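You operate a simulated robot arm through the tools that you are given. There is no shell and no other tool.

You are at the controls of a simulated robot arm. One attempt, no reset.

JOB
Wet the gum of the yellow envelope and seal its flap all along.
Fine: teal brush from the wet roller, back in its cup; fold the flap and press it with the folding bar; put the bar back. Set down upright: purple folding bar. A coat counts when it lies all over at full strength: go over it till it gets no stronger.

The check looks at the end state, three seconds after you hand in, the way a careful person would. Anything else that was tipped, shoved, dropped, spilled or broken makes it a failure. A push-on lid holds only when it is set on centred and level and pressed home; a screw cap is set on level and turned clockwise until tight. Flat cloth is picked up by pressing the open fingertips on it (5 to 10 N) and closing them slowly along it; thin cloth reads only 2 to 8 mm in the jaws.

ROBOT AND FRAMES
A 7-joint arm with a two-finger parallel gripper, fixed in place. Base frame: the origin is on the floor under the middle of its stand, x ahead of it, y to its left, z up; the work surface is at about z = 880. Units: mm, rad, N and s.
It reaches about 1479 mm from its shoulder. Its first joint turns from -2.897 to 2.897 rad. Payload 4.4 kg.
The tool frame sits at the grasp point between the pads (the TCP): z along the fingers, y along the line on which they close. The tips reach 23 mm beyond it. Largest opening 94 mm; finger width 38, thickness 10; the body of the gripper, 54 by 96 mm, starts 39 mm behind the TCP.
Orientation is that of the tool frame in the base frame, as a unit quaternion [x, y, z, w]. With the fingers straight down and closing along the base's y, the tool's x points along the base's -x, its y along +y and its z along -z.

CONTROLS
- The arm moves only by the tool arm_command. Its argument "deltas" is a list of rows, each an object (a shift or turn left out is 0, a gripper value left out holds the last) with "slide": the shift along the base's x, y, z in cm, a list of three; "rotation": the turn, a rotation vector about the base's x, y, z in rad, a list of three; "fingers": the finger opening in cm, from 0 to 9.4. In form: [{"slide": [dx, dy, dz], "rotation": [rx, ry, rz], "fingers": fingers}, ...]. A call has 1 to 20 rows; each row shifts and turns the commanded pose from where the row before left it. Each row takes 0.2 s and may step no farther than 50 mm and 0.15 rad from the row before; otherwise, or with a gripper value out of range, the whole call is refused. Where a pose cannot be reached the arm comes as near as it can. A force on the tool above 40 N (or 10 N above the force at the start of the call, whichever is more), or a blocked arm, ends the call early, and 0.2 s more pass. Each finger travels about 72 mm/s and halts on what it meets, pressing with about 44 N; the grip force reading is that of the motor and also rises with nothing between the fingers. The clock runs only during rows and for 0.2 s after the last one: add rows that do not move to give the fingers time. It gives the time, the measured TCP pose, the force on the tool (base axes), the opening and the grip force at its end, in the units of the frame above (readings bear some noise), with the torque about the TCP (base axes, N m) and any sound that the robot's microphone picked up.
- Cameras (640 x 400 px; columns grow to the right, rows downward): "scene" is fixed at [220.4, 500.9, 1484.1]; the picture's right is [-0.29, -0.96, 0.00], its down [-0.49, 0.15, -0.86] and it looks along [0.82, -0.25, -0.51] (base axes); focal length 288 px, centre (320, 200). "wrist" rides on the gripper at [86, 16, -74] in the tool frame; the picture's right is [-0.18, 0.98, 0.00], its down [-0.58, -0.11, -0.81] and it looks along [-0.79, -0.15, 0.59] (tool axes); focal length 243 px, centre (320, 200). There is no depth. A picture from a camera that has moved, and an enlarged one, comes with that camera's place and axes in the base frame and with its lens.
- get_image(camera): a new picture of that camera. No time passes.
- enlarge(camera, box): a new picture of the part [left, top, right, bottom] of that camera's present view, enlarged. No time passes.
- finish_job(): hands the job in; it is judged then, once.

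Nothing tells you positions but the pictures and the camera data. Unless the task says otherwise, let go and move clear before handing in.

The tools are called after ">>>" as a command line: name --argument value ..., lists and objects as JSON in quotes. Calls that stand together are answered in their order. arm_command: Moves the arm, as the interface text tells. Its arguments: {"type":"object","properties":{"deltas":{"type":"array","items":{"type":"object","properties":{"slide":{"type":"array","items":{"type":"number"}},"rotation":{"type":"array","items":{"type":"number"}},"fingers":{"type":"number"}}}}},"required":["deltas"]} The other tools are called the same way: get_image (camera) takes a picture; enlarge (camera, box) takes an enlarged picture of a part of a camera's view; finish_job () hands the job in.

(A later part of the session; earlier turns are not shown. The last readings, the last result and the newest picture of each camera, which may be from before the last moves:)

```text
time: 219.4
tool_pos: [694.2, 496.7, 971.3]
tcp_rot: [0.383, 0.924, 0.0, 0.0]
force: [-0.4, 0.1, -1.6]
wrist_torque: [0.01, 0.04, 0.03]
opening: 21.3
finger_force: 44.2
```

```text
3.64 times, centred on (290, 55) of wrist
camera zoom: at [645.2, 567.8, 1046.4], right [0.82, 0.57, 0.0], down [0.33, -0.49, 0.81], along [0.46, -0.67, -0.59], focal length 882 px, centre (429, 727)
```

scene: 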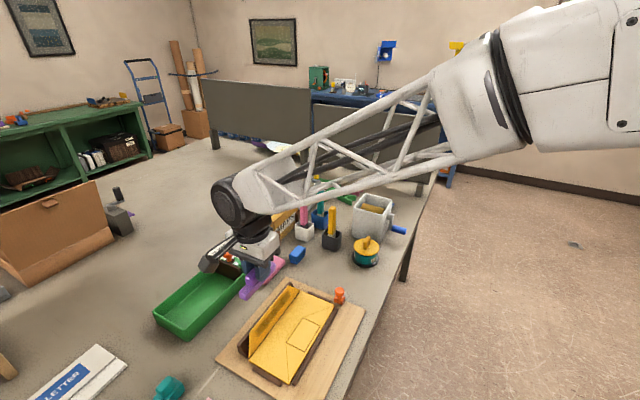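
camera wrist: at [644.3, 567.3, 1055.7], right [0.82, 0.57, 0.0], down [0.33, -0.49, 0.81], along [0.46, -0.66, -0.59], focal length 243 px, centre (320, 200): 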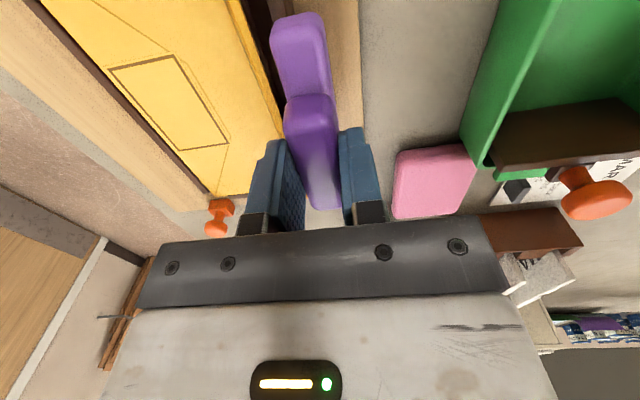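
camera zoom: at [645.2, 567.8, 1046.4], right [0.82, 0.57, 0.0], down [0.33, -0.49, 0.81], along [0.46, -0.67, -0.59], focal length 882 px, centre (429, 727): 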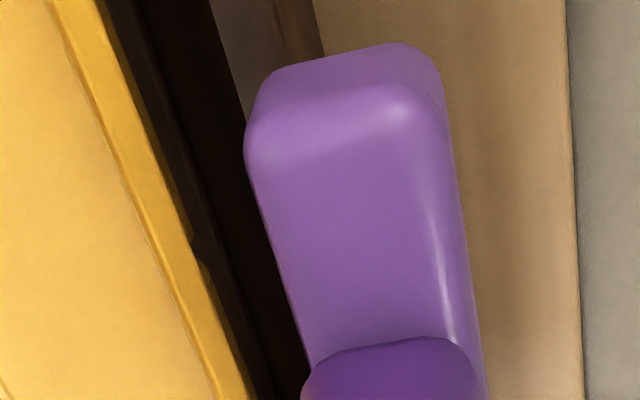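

Now I'll push the flap's free edge from behind toward the envelope body.

>>> arm_command --deltas '[{"slide": [-0.354, -0.354, 0]}, {"slide": [-0.354, -0.354, 0]}, {"slide": [-0.354, -0.354, 0]}, {"slide": [-0.354, -0.354, 0]}, {"slide": [-0.354, -0.354, 0]}, {}]'

>>> enlarge --camera "scene" --box '[230, 270, 330, 360]'

>>> enlarge --camera "wrist" --box '[160, 0, 370, 130]'

```text
time: 220.8
tool_pos: [676.4, 478.0, 971.6]
tcp_rot: [0.383, 0.924, 0.0, -0.001]
force: [1.8, 0.6, -0.4]
wrist_torque: [-0.05, 0.02, 0.01]
opening: 21.2
finger_force: 43.9
```

```text
4.44 times, centred on (280, 315) of scene
camera zoom: at [220.4, 500.9, 1484.1], right [-0.29, -0.96, 0.0], down [-0.49, 0.15, -0.86], along [0.82, -0.25, -0.51], focal length 1280 px, centre (498, -311)
```

zoom: 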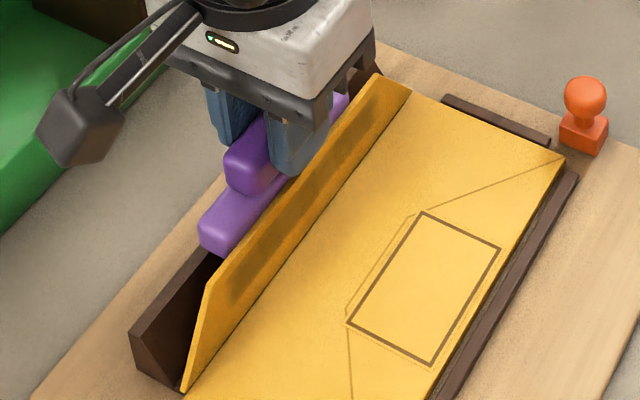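

```text
3.05 times, centred on (265, 65) of wrist
camera zoom: at [626.9, 550.6, 1046.6], right [0.82, 0.57, 0.0], down [0.33, -0.49, 0.81], along [0.46, -0.66, -0.59], focal length 739 px, centre (488, 611)
```

zoom: 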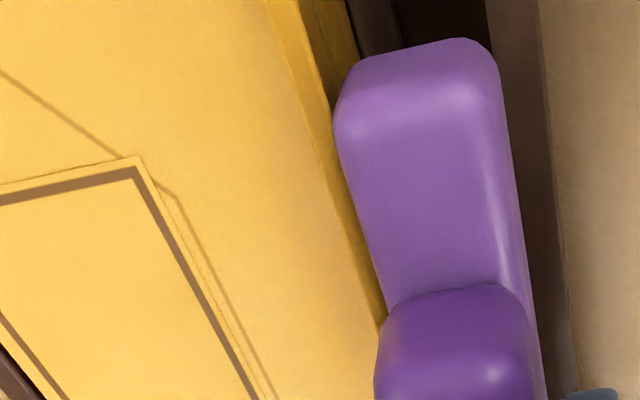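

>>> arm_command --deltas '[{"slide": [-0.354, -0.354, 0]}, {"slide": [-0.354, -0.354, 0]}, {"slide": [-0.354, -0.354, 0]}, {}]'

>>> enlarge --camera "scene" --box '[230, 270, 330, 360]'

>>> enlarge --camera "wrist" --box '[160, 0, 370, 130]'

```text
time: 221.8
tool_pos: [665.3, 468.0, 972.0]
tcp_rot: [0.383, 0.924, 0.001, 0.001]
force: [-1.1, -0.1, -0.8]
wrist_torque: [-0.01, 0.0, -0.02]
opening: 21.6
finger_force: 43.8
```

```text
4.44 times, centred on (280, 315) of scene
camera zoom: at [220.4, 500.9, 1484.1], right [-0.29, -0.96, 0.0], down [-0.49, 0.15, -0.86], along [0.82, -0.25, -0.51], focal length 1280 px, centre (498, -311)
```

zoom: 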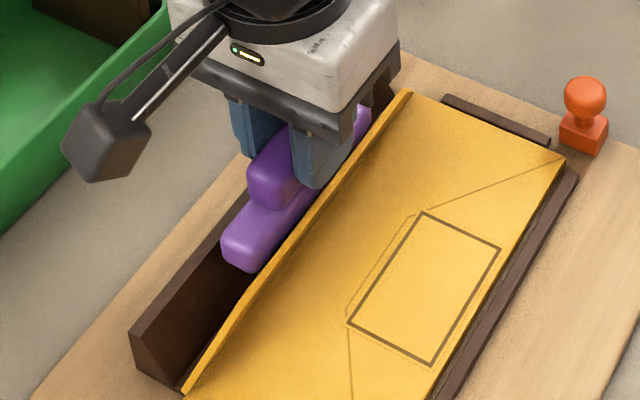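

```text
3.05 times, centred on (265, 65) of wrist
camera zoom: at [616.1, 540.7, 1046.7], right [0.82, 0.57, 0.0], down [0.33, -0.49, 0.81], along [0.46, -0.67, -0.59], focal length 739 px, centre (488, 611)
```

zoom: 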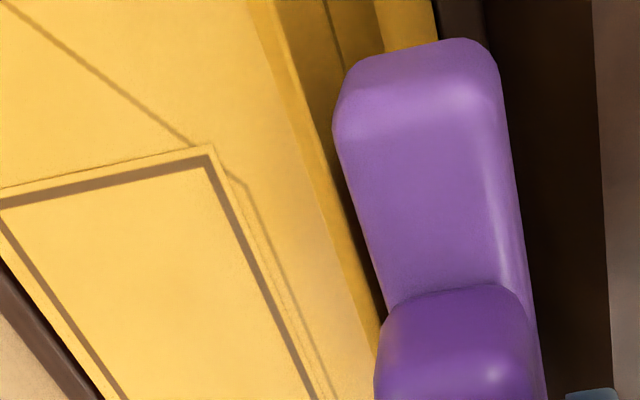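

>>> arm_command --deltas '[{"slide": [-0.354, -0.354, 0]}, {"slide": [-0.354, -0.354, 0]}, {"slide": [-0.354, -0.354, 0]}, {}, {}]'

>>> enlarge --camera "scene" --box '[230, 270, 330, 360]'

>>> enlarge --camera "wrist" --box '[160, 0, 370, 130]'

```text
time: 223.0
tool_pos: [654.7, 458.5, 971.9]
tcp_rot: [0.382, 0.924, 0.0, -0.001]
force: [-0.4, 0.0, -0.8]
wrist_torque: [-0.04, -0.04, 0.0]
opening: 21.2
finger_force: 43.7
```

```text
4.44 times, centred on (280, 315) of scene
camera zoom: at [220.4, 500.9, 1484.1], right [-0.29, -0.96, 0.0], down [-0.49, 0.15, -0.86], along [0.82, -0.25, -0.51], focal length 1280 px, centre (498, -311)
```

zoom: 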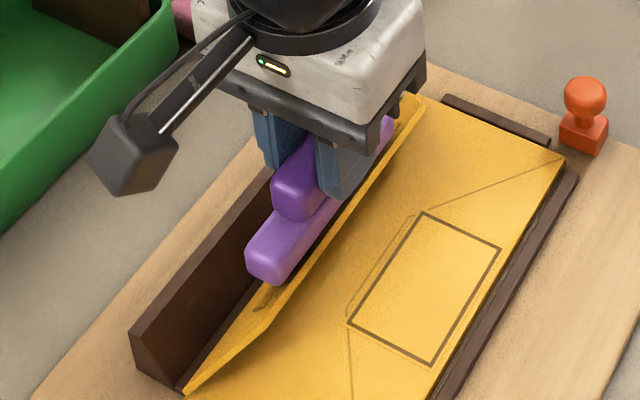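

```text
3.05 times, centred on (265, 65) of wrist
camera zoom: at [605.7, 530.5, 1047.1], right [0.82, 0.57, 0.0], down [0.33, -0.49, 0.81], along [0.46, -0.66, -0.59], focal length 739 px, centre (488, 611)
```

zoom: 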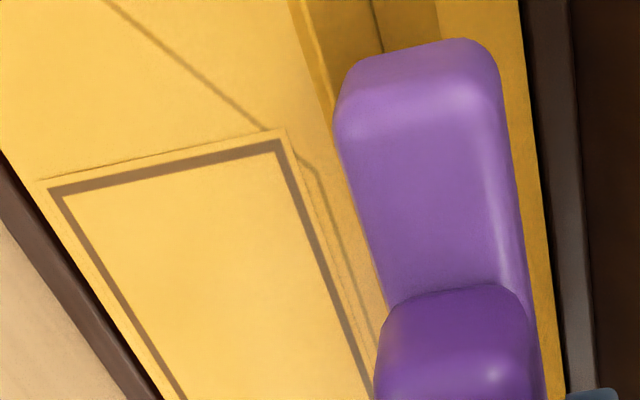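

>>> arm_command --deltas '[{"slide": [-0.354, -0.354, 0]}, {"slide": [-0.354, -0.354, 0]}, {"slide": [-0.354, -0.354, 0]}, {}, {}]'

>>> enlarge --camera "scene" --box '[230, 270, 330, 360]'

>>> enlarge --camera "wrist" --box '[160, 0, 370, 130]'

```text
time: 224.2
tool_pos: [644.6, 447.3, 972.7]
tcp_rot: [0.383, 0.924, 0.0, 0.0]
force: [-0.3, -0.5, -0.6]
wrist_torque: [0.0, -0.02, 0.01]
opening: 21.3
finger_force: 44.1
```

```text
4.44 times, centred on (280, 315) of scene
camera zoom: at [220.4, 500.9, 1484.1], right [-0.29, -0.96, 0.0], down [-0.49, 0.15, -0.86], along [0.82, -0.25, -0.51], focal length 1280 px, centre (498, -311)
```

zoom: 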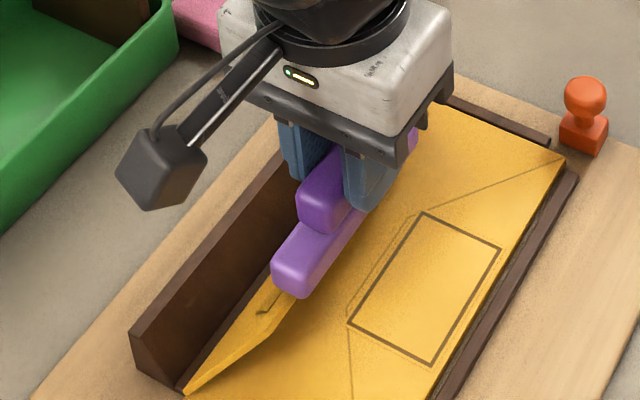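

```text
3.05 times, centred on (265, 65) of wrist
camera zoom: at [595.4, 519.8, 1047.3], right [0.82, 0.57, 0.0], down [0.33, -0.49, 0.81], along [0.46, -0.66, -0.59], focal length 739 px, centre (488, 611)
```

zoom: 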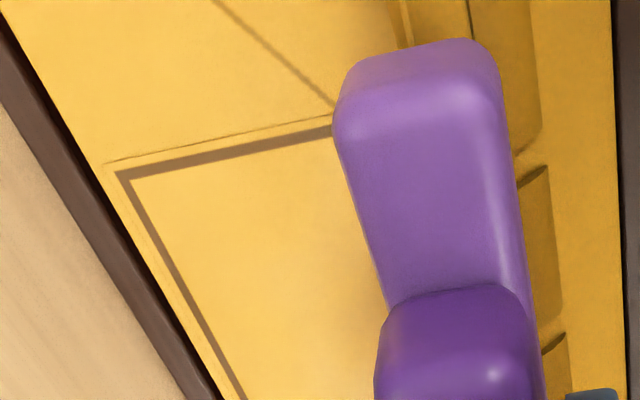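

>>> arm_command --deltas '[{"slide": [0, 0, -0.5]}, {"slide": [0, 0, -0.5]}, {"slide": [0, 0, -0.5]}, {}]'

>>> enlarge --camera "scene" --box '[230, 270, 330, 360]'

>>> enlarge --camera "wrist" --box '[160, 0, 400, 150]'

```text
time: 225.2
tool_pos: [645.2, 448.1, 956.3]
tcp_rot: [0.383, 0.924, 0.001, 0.0]
force: [0.2, 0.2, -1.2]
wrist_torque: [-0.01, 0.01, 0.04]
opening: 21.5
finger_force: 43.8
```

```text
4.44 times, centred on (280, 315) of scene
camera zoom: at [220.4, 500.9, 1484.1], right [-0.29, -0.96, 0.0], down [-0.49, 0.15, -0.86], along [0.82, -0.25, -0.51], focal length 1280 px, centre (498, -311)
```

zoom: 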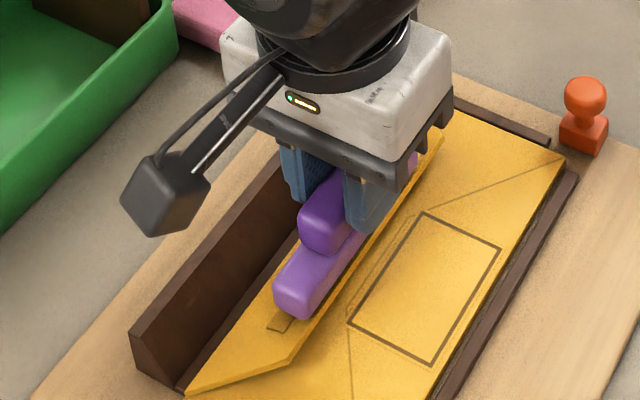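

```text
2.67 times, centred on (280, 75) of wrist
camera zoom: at [595.3, 520.3, 1031.3], right [0.82, 0.57, 0.0], down [0.33, -0.49, 0.81], along [0.46, -0.67, -0.59], focal length 647 px, centre (427, 533)
```

zoom: 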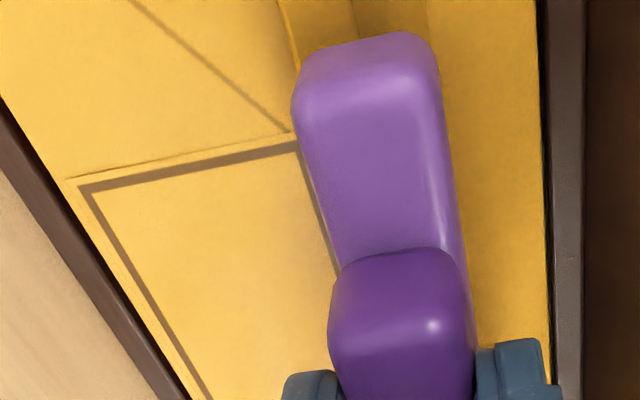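

>>> arm_command --deltas '[{"slide": [0, 0, -0.3]}, {"slide": [0, 0, -0.2]}, {"slide": [0, 0, -0.2]}, {}]'

>>> arm_command --deltas '[{"slide": [0, 0, -0.2]}, {}]'

>>> enlarge --camera "scene" --box '[230, 270, 330, 360]'

```text
time: 226.2
tool_pos: [645.0, 447.1, 950.5]
tcp_rot: [0.382, 0.924, 0.0, 0.0]
force: [0.0, -0.2, -1.3]
wrist_torque: [0.04, 0.02, -0.03]
opening: 21.2
finger_force: 44.5
```

```text
time: 226.8
tool_pos: [644.8, 448.2, 948.6]
tcp_rot: [0.383, 0.924, 0.0, 0.0]
force: [0.2, 0.2, -0.5]
wrist_torque: [0.03, 0.0, 0.0]
opening: 21.2
finger_force: 43.8
```

```text
4.44 times, centred on (280, 315) of scene
camera zoom: at [220.4, 500.9, 1484.1], right [-0.29, -0.96, 0.0], down [-0.49, 0.15, -0.86], along [0.82, -0.25, -0.51], focal length 1280 px, centre (498, -311)
```

zoom: 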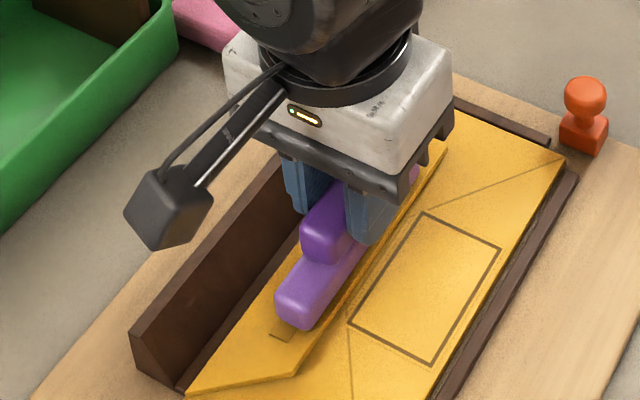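

>>> arm_command --deltas '[{"slide": [0, 0, -0.2]}, {"slide": [0, 0, -0.2]}, {}]'

>>> arm_command --deltas '[{"slide": [0, 0, -0.15]}, {}]'

>>> arm_command --deltas '[{"slide": [0, 0, -0.15]}, {}]'

>>> enlarge --camera "scene" --box '[230, 270, 330, 360]'

```text
time: 227.6
tool_pos: [644.7, 447.0, 943.0]
tcp_rot: [0.382, 0.924, 0.0, 0.0]
force: [-0.3, -0.4, -0.9]
wrist_torque: [0.03, -0.01, -0.04]
opening: 21.6
finger_force: 44.2
```

```text
time: 228.2
tool_pos: [645.1, 449.1, 942.9]
tcp_rot: [0.383, 0.924, 0.0, 0.0]
force: [-0.9, -0.8, 7.1]
wrist_torque: [-0.02, 0.12, 0.04]
opening: 21.3
finger_force: 44.2
```

```text
time: 228.8
tool_pos: [645.6, 449.1, 943.6]
tcp_rot: [0.383, 0.924, 0.001, 0.0]
force: [0.7, -2.1, 29.0]
wrist_torque: [-0.11, 0.15, 0.0]
opening: 21.4
finger_force: 44.1
```

```text
4.44 times, centred on (280, 315) of scene
camera zoom: at [220.4, 500.9, 1484.1], right [-0.29, -0.96, 0.0], down [-0.49, 0.15, -0.86], along [0.82, -0.25, -0.51], focal length 1280 px, centre (498, -311)
```

zoom: 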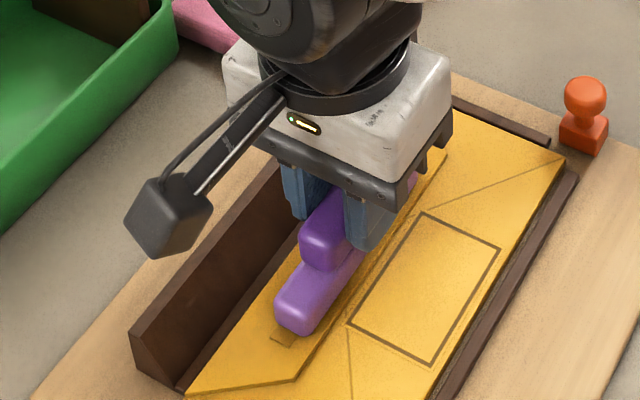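

Contact is firm at about 29 N. I'll hold, then lift slightly and look at the flap before pressing other sections.

>>> arm_command --deltas '[{}, {}, {}, {}, {}]'

>>> enlarge --camera "scene" --box '[240, 290, 320, 360]'

>>> enlarge --camera "wrist" --box '[160, 0, 400, 150]'

```text
time: 230.0
tool_pos: [644.9, 449.1, 941.0]
tcp_rot: [0.383, 0.924, 0.001, 0.001]
force: [2.1, 3.0, 38.3]
wrist_torque: [0.04, -0.02, 0.02]
opening: 21.6
finger_force: 44.1
```

```text
5.71 times, centred on (280, 325) of scene
camera zoom: at [220.4, 500.9, 1484.1], right [-0.29, -0.96, 0.0], down [-0.49, 0.15, -0.86], along [0.82, -0.25, -0.51], focal length 1645 px, centre (549, -514)
```

zoom: 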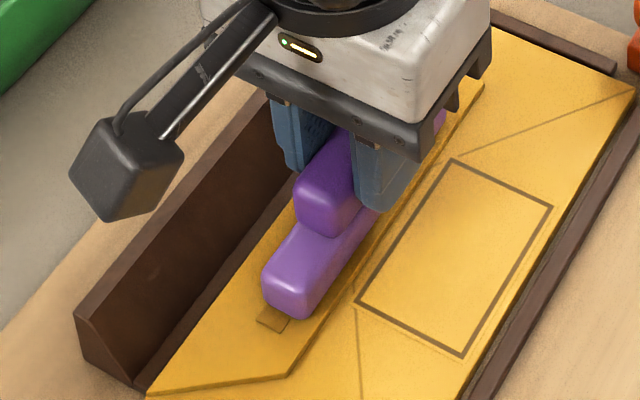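

```text
2.67 times, centred on (280, 75) of wrist
camera zoom: at [595.2, 520.6, 1016.2], right [0.82, 0.57, 0.0], down [0.33, -0.49, 0.81], along [0.46, -0.66, -0.59], focal length 647 px, centre (427, 533)
```

zoom: 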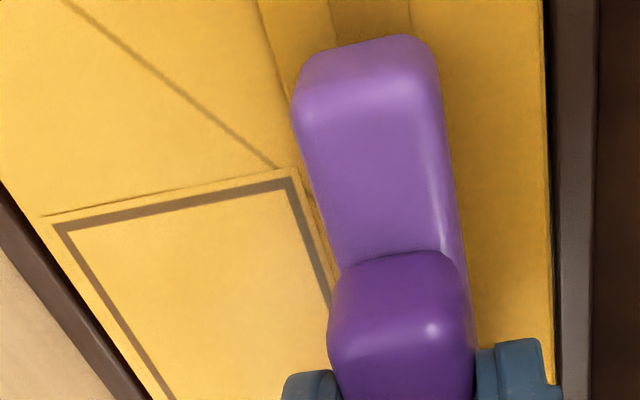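

>>> arm_command --deltas '[{"slide": [0, 0, 0.2]}, {"slide": [0, 0, 0.4]}, {}]'

>>> enlarge --camera "scene" --box '[240, 290, 320, 360]'

>>> enlarge --camera "wrist" --box '[160, 0, 400, 150]'

```text
time: 230.8
tool_pos: [644.5, 447.6, 946.2]
tcp_rot: [0.382, 0.924, 0.0, 0.0]
force: [-0.1, 0.0, -0.4]
wrist_torque: [-0.03, 0.0, -0.02]
opening: 21.4
finger_force: 43.5
```

```text
5.71 times, centred on (280, 325) of scene
camera zoom: at [220.4, 500.9, 1484.1], right [-0.29, -0.96, 0.0], down [-0.49, 0.15, -0.86], along [0.82, -0.25, -0.51], focal length 1645 px, centre (549, -514)
```

zoom: 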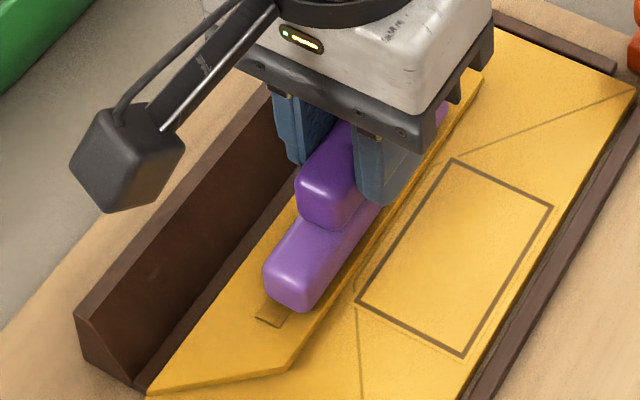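

```text
2.67 times, centred on (280, 75) of wrist
camera zoom: at [595.1, 519.8, 1020.5], right [0.82, 0.57, 0.0], down [0.34, -0.49, 0.81], along [0.45, -0.67, -0.59], focal length 647 px, centre (427, 533)
```

zoom: 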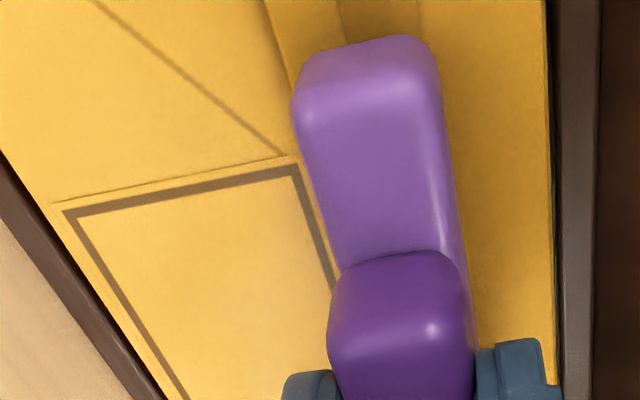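

>>> arm_command --deltas '[{"slide": [-1.06, 1.06, 0]}, {"slide": [-1.06, 1.06, 0]}, {"slide": [0, 0, -0.3]}, {"slide": [0, 0, -0.2]}, {}, {}]'

>>> arm_command --deltas '[{"slide": [0, 0, -0.07]}, {}, {}]'

>>> enlarge --camera "scene" --box '[240, 290, 320, 360]'

>>> enlarge --camera "wrist" --box '[160, 0, 400, 150]'

```text
time: 232.2
tool_pos: [624.3, 468.4, 942.2]
tcp_rot: [0.382, 0.924, 0.001, -0.001]
force: [0.3, -0.1, -1.3]
wrist_torque: [-0.02, 0.0, -0.02]
opening: 21.2
finger_force: 43.9
```

```text
time: 233.0
tool_pos: [624.1, 468.8, 942.0]
tcp_rot: [0.383, 0.924, 0.0, 0.0]
force: [1.4, 0.0, 9.7]
wrist_torque: [0.02, -0.1, 0.01]
opening: 21.7
finger_force: 44.1
```

```text
5.71 times, centred on (280, 325) of scene
camera zoom: at [220.4, 500.9, 1484.1], right [-0.29, -0.96, 0.0], down [-0.49, 0.15, -0.86], along [0.82, -0.25, -0.51], focal length 1645 px, centre (549, -514)
```

zoom: 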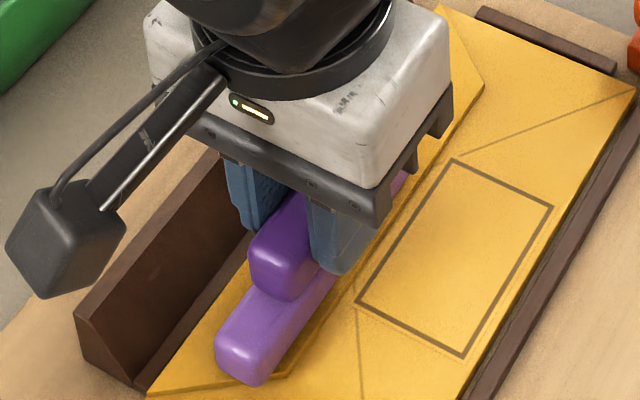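

```text
2.67 times, centred on (280, 75) of wrist
camera zoom: at [574.1, 540.7, 1016.6], right [0.82, 0.57, 0.0], down [0.33, -0.49, 0.81], along [0.46, -0.66, -0.59], focal length 647 px, centre (427, 533)
```

zoom: 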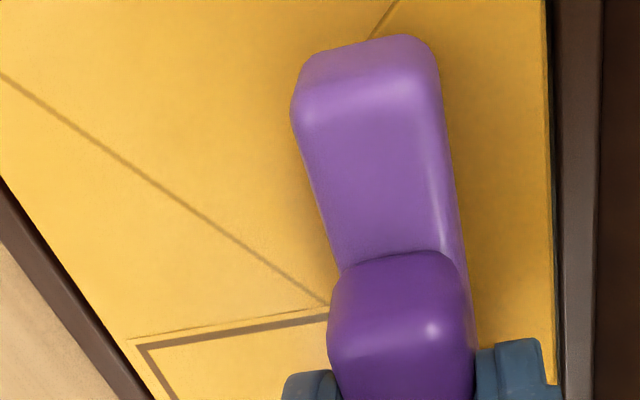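

>>> arm_command --deltas '[{"slide": [0, 0, -0.1]}, {}, {}, {}, {}, {}]'

>>> arm_command --deltas '[{"slide": [0, 0, 0.3]}, {"slide": [0, 0, 0.3]}, {"slide": [1.35, -1.35, 0]}, {"slide": [1.35, -1.35, 0]}, {"slide": [1.35, -1.35, 0]}, {"slide": [0, 0, -0.3]}, {"slide": [0, 0, -0.2]}, {}]'

>>> enlarge --camera "scene" --box '[240, 280, 340, 370]'

>>> enlarge --camera "wrist" --box '[160, 0, 400, 150]'

```text
time: 234.4
tool_pos: [624.0, 468.9, 941.0]
tcp_rot: [0.383, 0.924, 0.001, 0.001]
force: [0.3, 1.1, 37.2]
wrist_torque: [0.02, -0.2, 0.03]
opening: 21.2
finger_force: 43.7
```

```text
time: 236.2
tool_pos: [665.1, 427.8, 942.0]
tcp_rot: [0.383, 0.924, 0.0, 0.0]
force: [0.3, -0.7, 2.9]
wrist_torque: [0.0, 0.06, 0.01]
opening: 21.3
finger_force: 43.7
```

```text
4.44 times, centred on (290, 325) of scene
camera zoom: at [220.4, 500.9, 1484.1], right [-0.29, -0.96, 0.0], down [-0.49, 0.15, -0.86], along [0.82, -0.25, -0.51], focal length 1280 px, centre (453, -356)
```

zoom: 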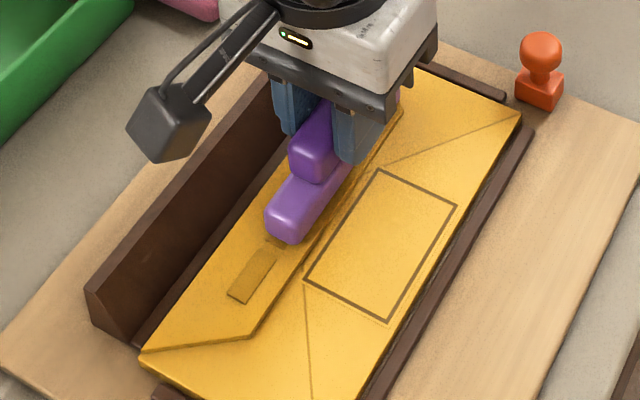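

```text
2.67 times, centred on (280, 75) of wrist
camera zoom: at [615.1, 500.4, 1016.6], right [0.82, 0.57, 0.0], down [0.33, -0.49, 0.81], along [0.46, -0.66, -0.59], focal length 647 px, centre (427, 533)
```

zoom: 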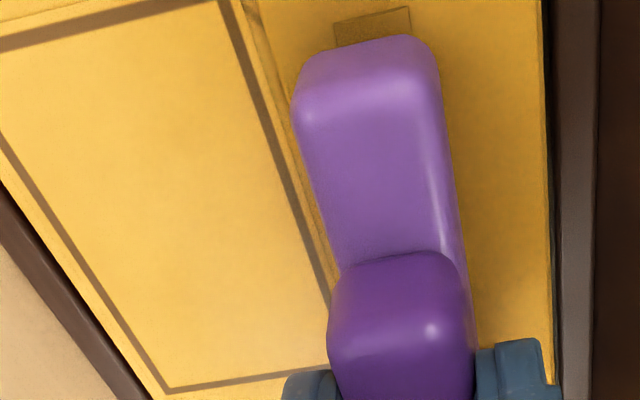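

>>> arm_command --deltas '[{"slide": [0, 0, -0.1]}, {}, {}, {}, {}, {}]'

>>> arm_command --deltas '[{"slide": [0, 0, 0.3]}, {"slide": [0, 0, 0.7]}, {"slide": [0, 0, 4]}, {"slide": [1.5, 1.5, 3]}, {"slide": [3, 3, 2]}, {}]'

>>> enlarge --camera "scene" --box '[240, 280, 340, 370]'

>>> get_image --camera "wrist"

```text
time: 237.6
tool_pos: [663.7, 428.8, 942.3]
tcp_rot: [0.383, 0.924, 0.0, 0.0]
force: [0.2, 0.5, 23.0]
wrist_torque: [0.08, 0.12, 0.03]
opening: 21.5
finger_force: 43.9
```

```text
time: 239.0
tool_pos: [708.5, 475.6, 1042.2]
tcp_rot: [0.381, 0.924, 0.0, 0.001]
force: [0.1, 0.1, -0.9]
wrist_torque: [0.0, 0.02, 0.01]
opening: 21.3
finger_force: 44.1
```

```text
4.44 times, centred on (290, 325) of scene
camera zoom: at [220.4, 500.9, 1484.1], right [-0.29, -0.96, 0.0], down [-0.49, 0.15, -0.86], along [0.82, -0.25, -0.51], focal length 1280 px, centre (453, -356)
```

zoom: 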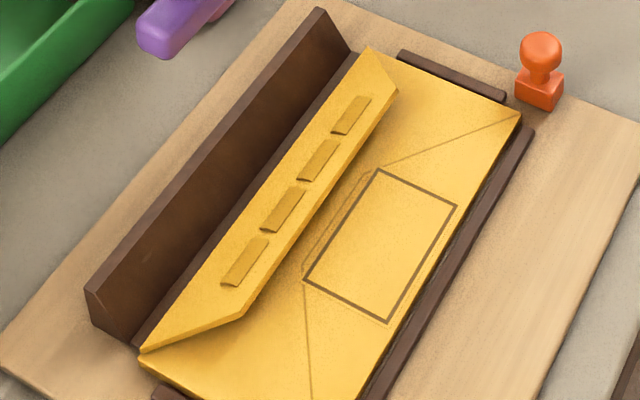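

```text
taken
camera wrist: at [659.7, 547.3, 1117.3], right [0.82, 0.57, 0.0], down [0.33, -0.49, 0.81], along [0.46, -0.67, -0.59], focal length 243 px, centre (320, 200)
```

wrist: 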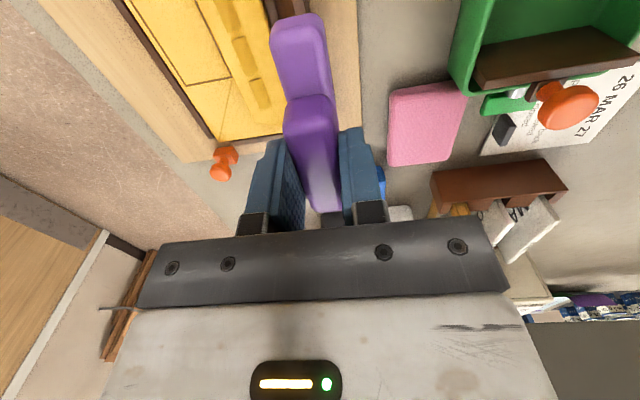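

>>> enlarge --camera "scene" --box '[255, 285, 335, 355]'

>>> enlarge --camera "wrist" --box '[120, 0, 290, 150]'

```text
5.71 times, centred on (295, 320) of scene
camera zoom: at [220.4, 500.9, 1484.1], right [-0.29, -0.96, 0.0], down [-0.49, 0.15, -0.86], along [0.82, -0.25, -0.51], focal length 1645 px, centre (463, -486)
```

zoom: 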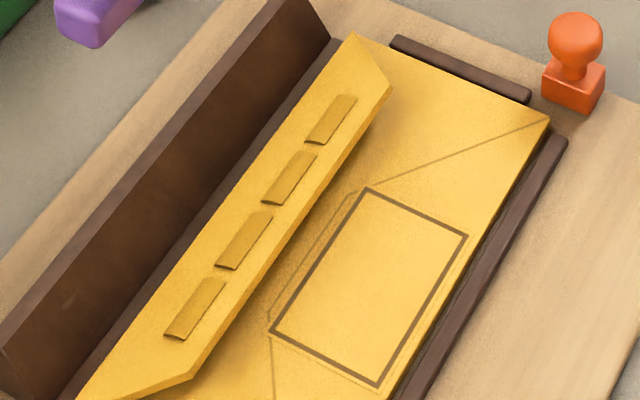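

```text
2.67 times, centred on (205, 75) of wrist
camera zoom: at [659.7, 547.3, 1117.3], right [0.82, 0.57, 0.0], down [0.33, -0.49, 0.81], along [0.46, -0.67, -0.59], focal length 647 px, centre (627, 533)
```

zoom: 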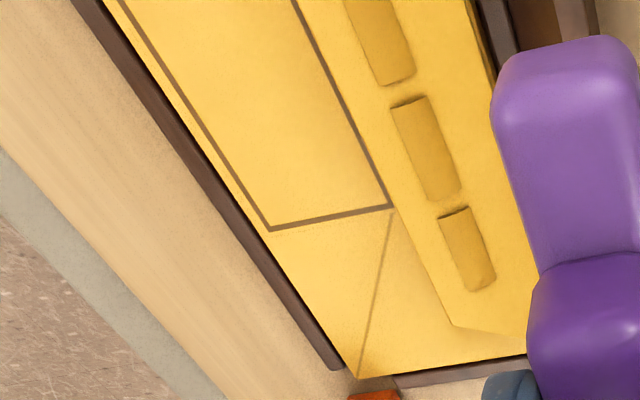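

The flap springs partly open again after the bar leaves, and I can see four raised pads along it (centres about e = 88, 122, 154, 186). I'll press again centred on the pads with a longer, firmer hold.

>>> arm_command --deltas '[{"slide": [-2, -0.713, -1]}, {"slide": [-2, -0.713, -3]}, {"slide": [-2, -0.713, -4]}, {"slide": [0, 0, -1]}, {"slide": [0, 0, -0.5]}, {"slide": [0, 0, -0.3]}, {}]'

>>> arm_command --deltas '[{"slide": [0, 0, -0.1]}, {}, {}]'

>>> enlarge --camera "scene" --box '[240, 280, 340, 370]'

>>> enlarge --camera "wrist" --box '[160, 0, 400, 150]'

```text
time: 240.6
tool_pos: [650.1, 453.2, 943.9]
tcp_rot: [0.382, 0.924, 0.0, 0.0]
force: [-0.1, 0.3, -0.1]
wrist_torque: [0.02, 0.0, 0.01]
opening: 21.4
finger_force: 44.0
```

```text
time: 241.4
tool_pos: [650.1, 453.8, 942.0]
tcp_rot: [0.383, 0.924, 0.001, 0.0]
force: [1.3, -1.3, 8.4]
wrist_torque: [-0.01, 0.05, -0.01]
opening: 21.4
finger_force: 44.3
```

```text
4.44 times, centred on (290, 325) of scene
camera zoom: at [220.4, 500.9, 1484.1], right [-0.29, -0.96, 0.0], down [-0.49, 0.15, -0.86], along [0.82, -0.25, -0.51], focal length 1280 px, centre (453, -356)
```

zoom: 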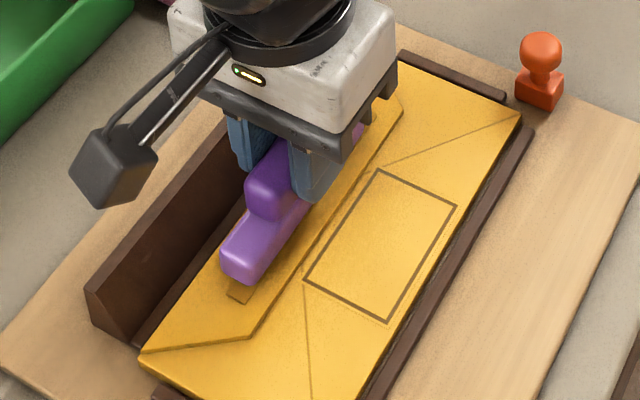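

```text
2.67 times, centred on (280, 75) of wrist
camera zoom: at [600.2, 525.0, 1016.4], right [0.82, 0.57, 0.0], down [0.33, -0.49, 0.81], along [0.46, -0.66, -0.59], focal length 647 px, centre (427, 533)
```

zoom: 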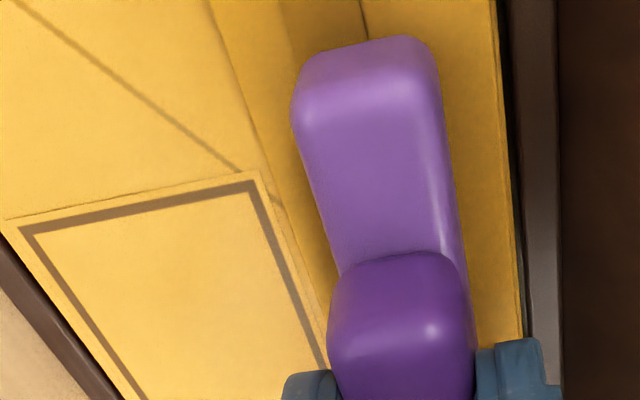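

>>> arm_command --deltas '[{"slide": [0, 0, -0.08]}, {}, {}, {}, {}, {}, {}, {}, {}, {}, {}, {}, {}, {}, {}, {}, {}, {}]'

>>> arm_command --deltas '[{"slide": [0, 0, 0.3]}, {"slide": [0, 0, 0.7]}, {"slide": [0, 0, 4]}, {"slide": [1.5, 1.5, 3]}, {"slide": [3, 3, 2]}, {}]'

>>> enlarge --camera "scene" --box '[255, 285, 335, 355]'

```text
time: 245.2
tool_pos: [649.6, 452.0, 940.8]
tcp_rot: [0.383, 0.924, 0.0, 0.0]
force: [0.7, 1.1, 38.1]
wrist_torque: [-0.09, 0.1, -0.01]
opening: 21.3
finger_force: 44.4
```

```text
time: 246.6
tool_pos: [695.0, 498.2, 1040.9]
tcp_rot: [0.382, 0.924, 0.0, -0.001]
force: [-0.1, 0.0, -1.4]
wrist_torque: [0.02, 0.03, -0.01]
opening: 21.3
finger_force: 43.7
```

```text
5.71 times, centred on (295, 320) of scene
camera zoom: at [220.4, 500.9, 1484.1], right [-0.29, -0.96, 0.0], down [-0.49, 0.15, -0.86], along [0.82, -0.25, -0.51], focal length 1645 px, centre (463, -486)
```

zoom: 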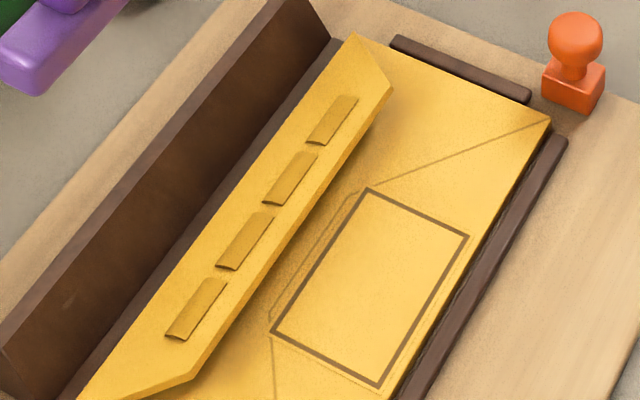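

Even 38 N spread over three or four pads isn't holding it. I'll turn the bar crosswise so its full force goes onto one pad at a time.

>>> arm_command --deltas '[{"slide": [-0.576, -0.398, 0], "rotation": [0, 0, 0.1309]}, {"slide": [-0.576, -0.398, 0], "rotation": [0, 0, 0.1309]}, {"slide": [-0.576, -0.398, 0], "rotation": [0, 0, 0.1309]}, {"slide": [-0.576, -0.398, 0], "rotation": [0, 0, 0.1309]}, {"slide": [-0.576, -0.398, 0], "rotation": [0, 0, 0.1309]}, {"slide": [-0.576, -0.398, 0], "rotation": [0, 0, 0.1309]}, {"slide": [-0.576, -0.398, 0], "rotation": [0, 0, 0.1309]}, {"slide": [-0.576, -0.398, 0], "rotation": [0, 0, 0.1309]}, {"slide": [-0.576, -0.398, 0], "rotation": [0, 0, 0.1309]}, {"slide": [-0.576, -0.398, 0], "rotation": [0, 0, 0.1309]}, {"slide": [-0.576, -0.398, 0], "rotation": [0, 0, 0.1309]}, {"slide": [-0.576, -0.398, 0], "rotation": [0, 0, 0.1309]}, {}]'

>>> get_image --camera "wrist"

>>> enlarge --camera "wrist" --box '[200, 0, 440, 150]'

>>> enlarge --camera "scene" --box '[230, 260, 350, 370]'

```text
time: 249.4
tool_pos: [624.1, 449.0, 1041.9]
tcp_rot: [-0.383, 0.924, 0.0, 0.0]
force: [-0.1, 0.1, -1.0]
wrist_torque: [-0.02, -0.02, -0.06]
opening: 21.5
finger_force: 43.9
```

```text
taken
camera wrist: at [551.7, 398.1, 1115.5], right [-0.57, 0.82, 0.0], down [0.49, 0.34, 0.81], along [0.66, 0.46, -0.59], focal length 243 px, centre (320, 200)
```

wrist: 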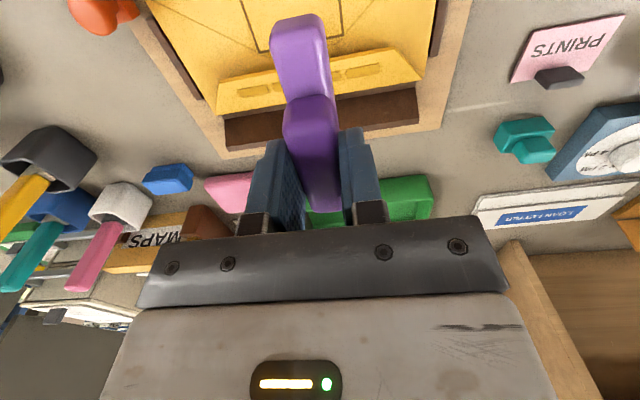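

```text
2.67 times, centred on (320, 75) of wrist
camera zoom: at [551.7, 398.1, 1115.5], right [-0.57, 0.82, 0.0], down [0.49, 0.34, 0.81], along [0.66, 0.46, -0.59], focal length 647 px, centre (320, 533)
```

zoom: 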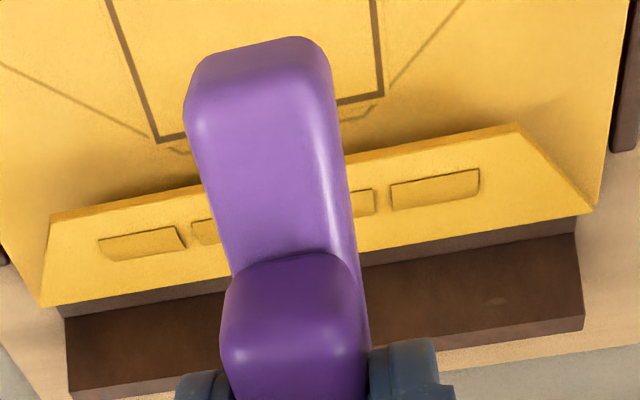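

```text
3.64 times, centred on (290, 315) of scene
camera zoom: at [220.4, 500.9, 1484.1], right [-0.29, -0.96, 0.0], down [-0.49, 0.15, -0.86], along [0.82, -0.25, -0.51], focal length 1047 px, centre (429, -218)
```

zoom: 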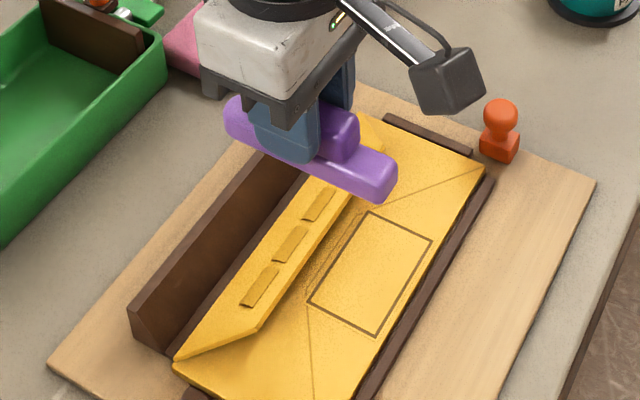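

>>> enlarge --camera "wrist" --box '[330, 40, 430, 110]'

>>> enlarge --camera "wrist" --box '[210, 50, 310, 120]'

>>> enlarge --camera "scene" --box '[265, 295, 335, 355]'

```text
5.71 times, centred on (380, 75) of wrist
camera zoom: at [551.7, 398.1, 1115.5], right [-0.57, 0.82, 0.0], down [0.49, 0.34, 0.81], along [0.66, 0.46, -0.59], focal length 1386 px, centre (-23, 914)
```

zoom: 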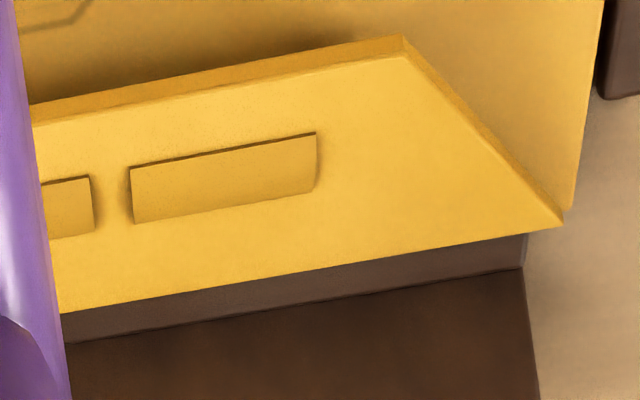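

```text
5.71 times, centred on (260, 85) of wrist
camera zoom: at [551.7, 398.1, 1115.5], right [-0.57, 0.82, 0.0], down [0.49, 0.34, 0.81], along [0.66, 0.46, -0.59], focal length 1386 px, centre (663, 857)
```

zoom: 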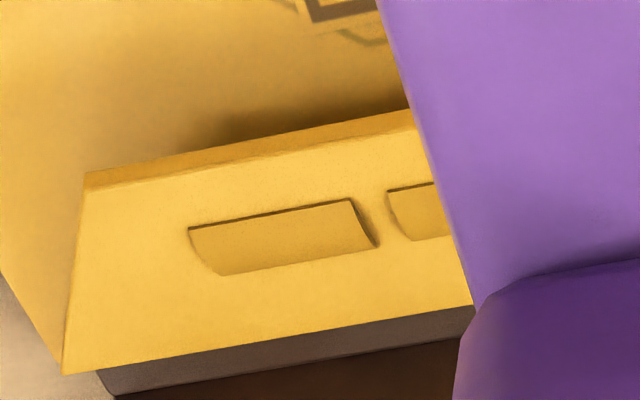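

```text
6.67 times, centred on (300, 325) of scene
camera zoom: at [220.4, 500.9, 1484.1], right [-0.29, -0.96, 0.0], down [-0.49, 0.15, -0.86], along [0.82, -0.25, -0.51], focal length 1920 px, centre (453, -633)
```

zoom: 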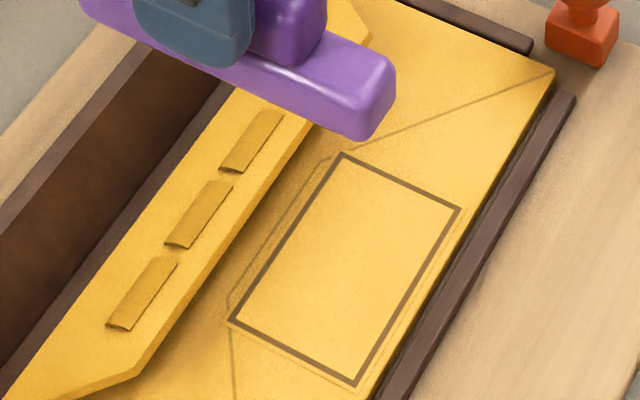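

>>> arm_command --deltas '[{"slide": [-0.5, -0.48, -4]}, {"slide": [0, 0, -3.5]}, {"slide": [0, 0, -1.2]}, {}]'

>>> get_image --camera "wrist"

>>> enlarge --camera "scene" --box '[240, 280, 340, 370]'

```text
time: 250.4
tool_pos: [619.5, 443.4, 951.5]
tcp_rot: [-0.383, 0.924, 0.0, 0.0]
force: [0.0, -0.9, -1.3]
wrist_torque: [0.01, 0.02, -0.01]
opening: 21.3
finger_force: 44.0
```

```text
taken
camera wrist: at [546.3, 393.0, 1026.9], right [-0.57, 0.82, 0.0], down [0.49, 0.33, 0.81], along [0.66, 0.46, -0.59], focal length 243 px, centre (320, 200)
```

wrist: 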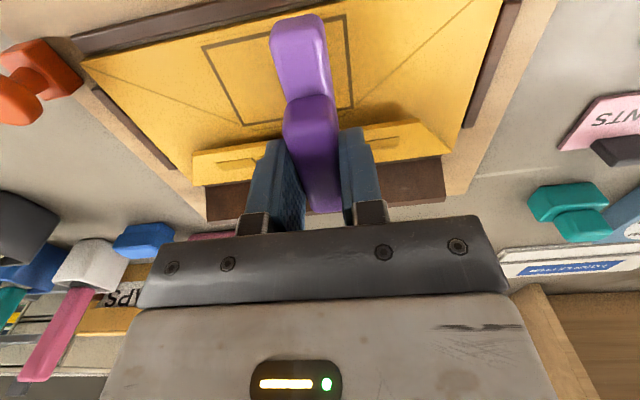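

```text
4.44 times, centred on (290, 325) of scene
camera zoom: at [220.4, 500.9, 1484.1], right [-0.29, -0.96, 0.0], down [-0.49, 0.15, -0.86], along [0.82, -0.25, -0.51], focal length 1280 px, centre (453, -356)
```

zoom: 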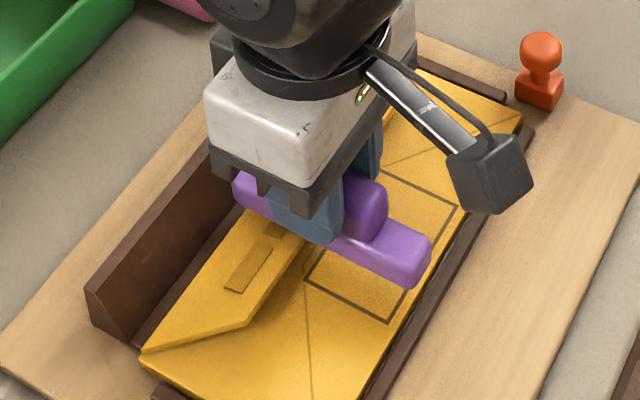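

>>> arm_command --deltas '[{"slide": [0, 0, -0.5]}, {"slide": [0, 0, -0.4]}, {"slide": [0, 0, -0.2]}, {}]'

>>> arm_command --deltas '[{"slide": [0, 0, -0.1]}, {}]'

>>> enlarge --camera "scene" --box '[240, 280, 340, 370]'

```text
time: 251.4
tool_pos: [619.4, 443.8, 942.3]
tcp_rot: [-0.383, 0.924, 0.0, 0.001]
force: [-0.5, -0.4, -0.9]
wrist_torque: [0.02, -0.01, -0.02]
opening: 21.2
finger_force: 44.1
```

```text
time: 252.0
tool_pos: [619.2, 444.3, 941.2]
tcp_rot: [-0.383, 0.924, 0.0, 0.0]
force: [1.8, -0.2, 3.8]
wrist_torque: [0.08, -0.13, -0.04]
opening: 21.5
finger_force: 44.0
```

```text
4.44 times, centred on (290, 325) of scene
camera zoom: at [220.4, 500.9, 1484.1], right [-0.29, -0.96, 0.0], down [-0.49, 0.15, -0.86], along [0.82, -0.25, -0.51], focal length 1280 px, centre (453, -356)
```

zoom: 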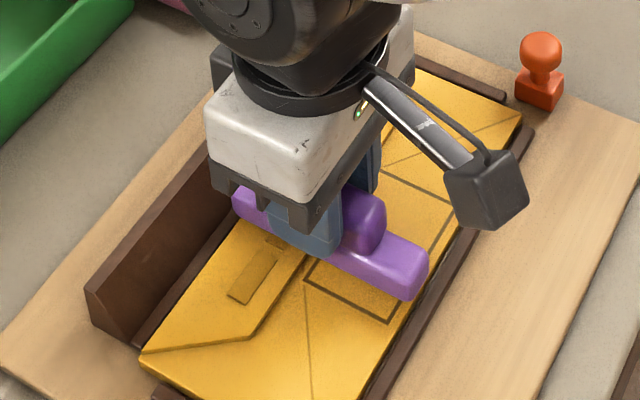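

>>> arm_command --deltas '[{"slide": [0, 0, -0.1]}, {}, {}, {}]'

>>> arm_command --deltas '[{"slide": [0, 0, -0.06]}, {}, {}, {}, {}, {}, {}, {}, {}, {}]'

>>> arm_command --deltas '[{"slide": [0, 0, 0.3]}, {"slide": [0, 0, 0.7]}, {"slide": [0, 0, 3]}, {}]'

>>> enlarge --camera "scene" --box '[240, 280, 340, 370]'

>>> get_image --camera "wrist"

```text
time: 253.0
tool_pos: [619.1, 444.2, 941.4]
tcp_rot: [-0.383, 0.924, 0.0, 0.001]
force: [0.0, 0.9, 18.1]
wrist_torque: [0.36, -0.3, 0.02]
opening: 21.5
finger_force: 43.7
```

```text
time: 255.2
tool_pos: [621.0, 444.9, 939.7]
tcp_rot: [-0.383, 0.924, 0.0, 0.0]
force: [0.7, -1.0, 36.4]
wrist_torque: [0.25, -0.28, 0.0]
opening: 21.6
finger_force: 44.5
```

```text
time: 256.2
tool_pos: [620.3, 445.8, 979.3]
tcp_rot: [-0.383, 0.924, 0.001, 0.0]
force: [-1.0, -0.3, -0.6]
wrist_torque: [-0.02, 0.0, 0.0]
opening: 21.1
finger_force: 43.6
```

```text
4.44 times, centred on (290, 325) of scene
camera zoom: at [220.4, 500.9, 1484.1], right [-0.29, -0.96, 0.0], down [-0.49, 0.15, -0.86], along [0.82, -0.25, -0.51], focal length 1280 px, centre (453, -356)
```

zoom: 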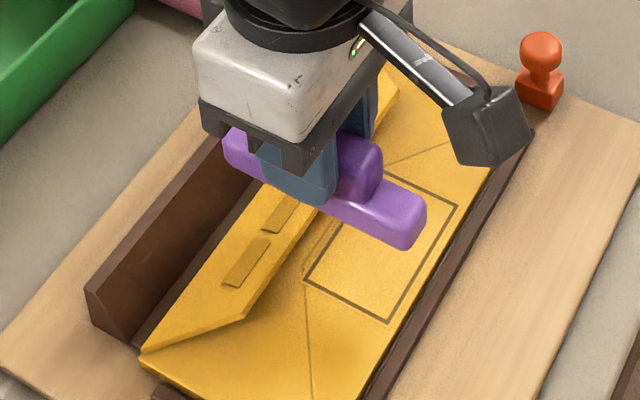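

```text
taken
camera wrist: at [547.3, 394.4, 1055.0], right [-0.57, 0.82, 0.0], down [0.49, 0.33, 0.81], along [0.66, 0.46, -0.59], focal length 243 px, centre (320, 200)
```

wrist: 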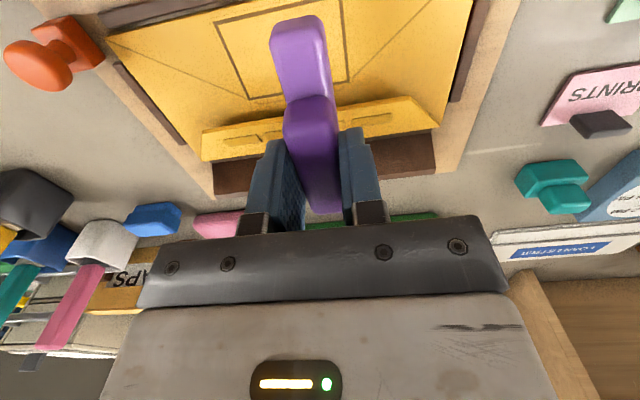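

>>> arm_command --deltas '[{"slide": [-3, -3, 2]}, {"slide": [-3, -3, 2]}, {"slide": [-2, -2, 2]}, {}]'

>>> enlarge --camera "scene" --box '[265, 290, 335, 350]'

>>> enlarge --camera "wrist" --box '[180, 30, 460, 200]'

```text
time: 257.2
tool_pos: [537.9, 365.6, 1040.3]
tcp_rot: [-0.384, 0.924, 0.0, -0.001]
force: [0.5, -0.6, -1.1]
wrist_torque: [-0.01, 0.01, -0.01]
opening: 21.4
finger_force: 43.5
```

```text
6.67 times, centred on (300, 320) of scene
camera zoom: at [220.4, 500.9, 1484.1], right [-0.29, -0.96, 0.0], down [-0.49, 0.15, -0.86], along [0.82, -0.25, -0.51], focal length 1920 px, centre (453, -600)
```

zoom: 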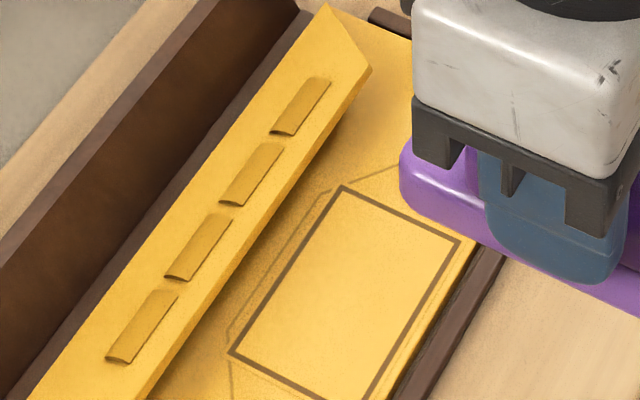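

```text
2.29 times, centred on (320, 115) of wrist
camera zoom: at [465.5, 316.3, 1115.1], right [-0.57, 0.82, 0.0], down [0.49, 0.34, 0.81], along [0.66, 0.46, -0.59], focal length 555 px, centre (320, 394)
```

zoom: 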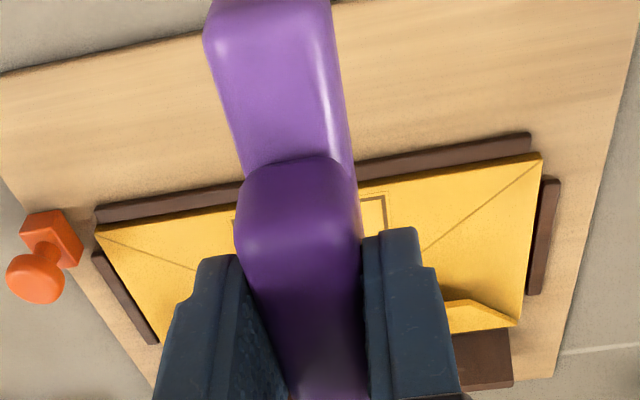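

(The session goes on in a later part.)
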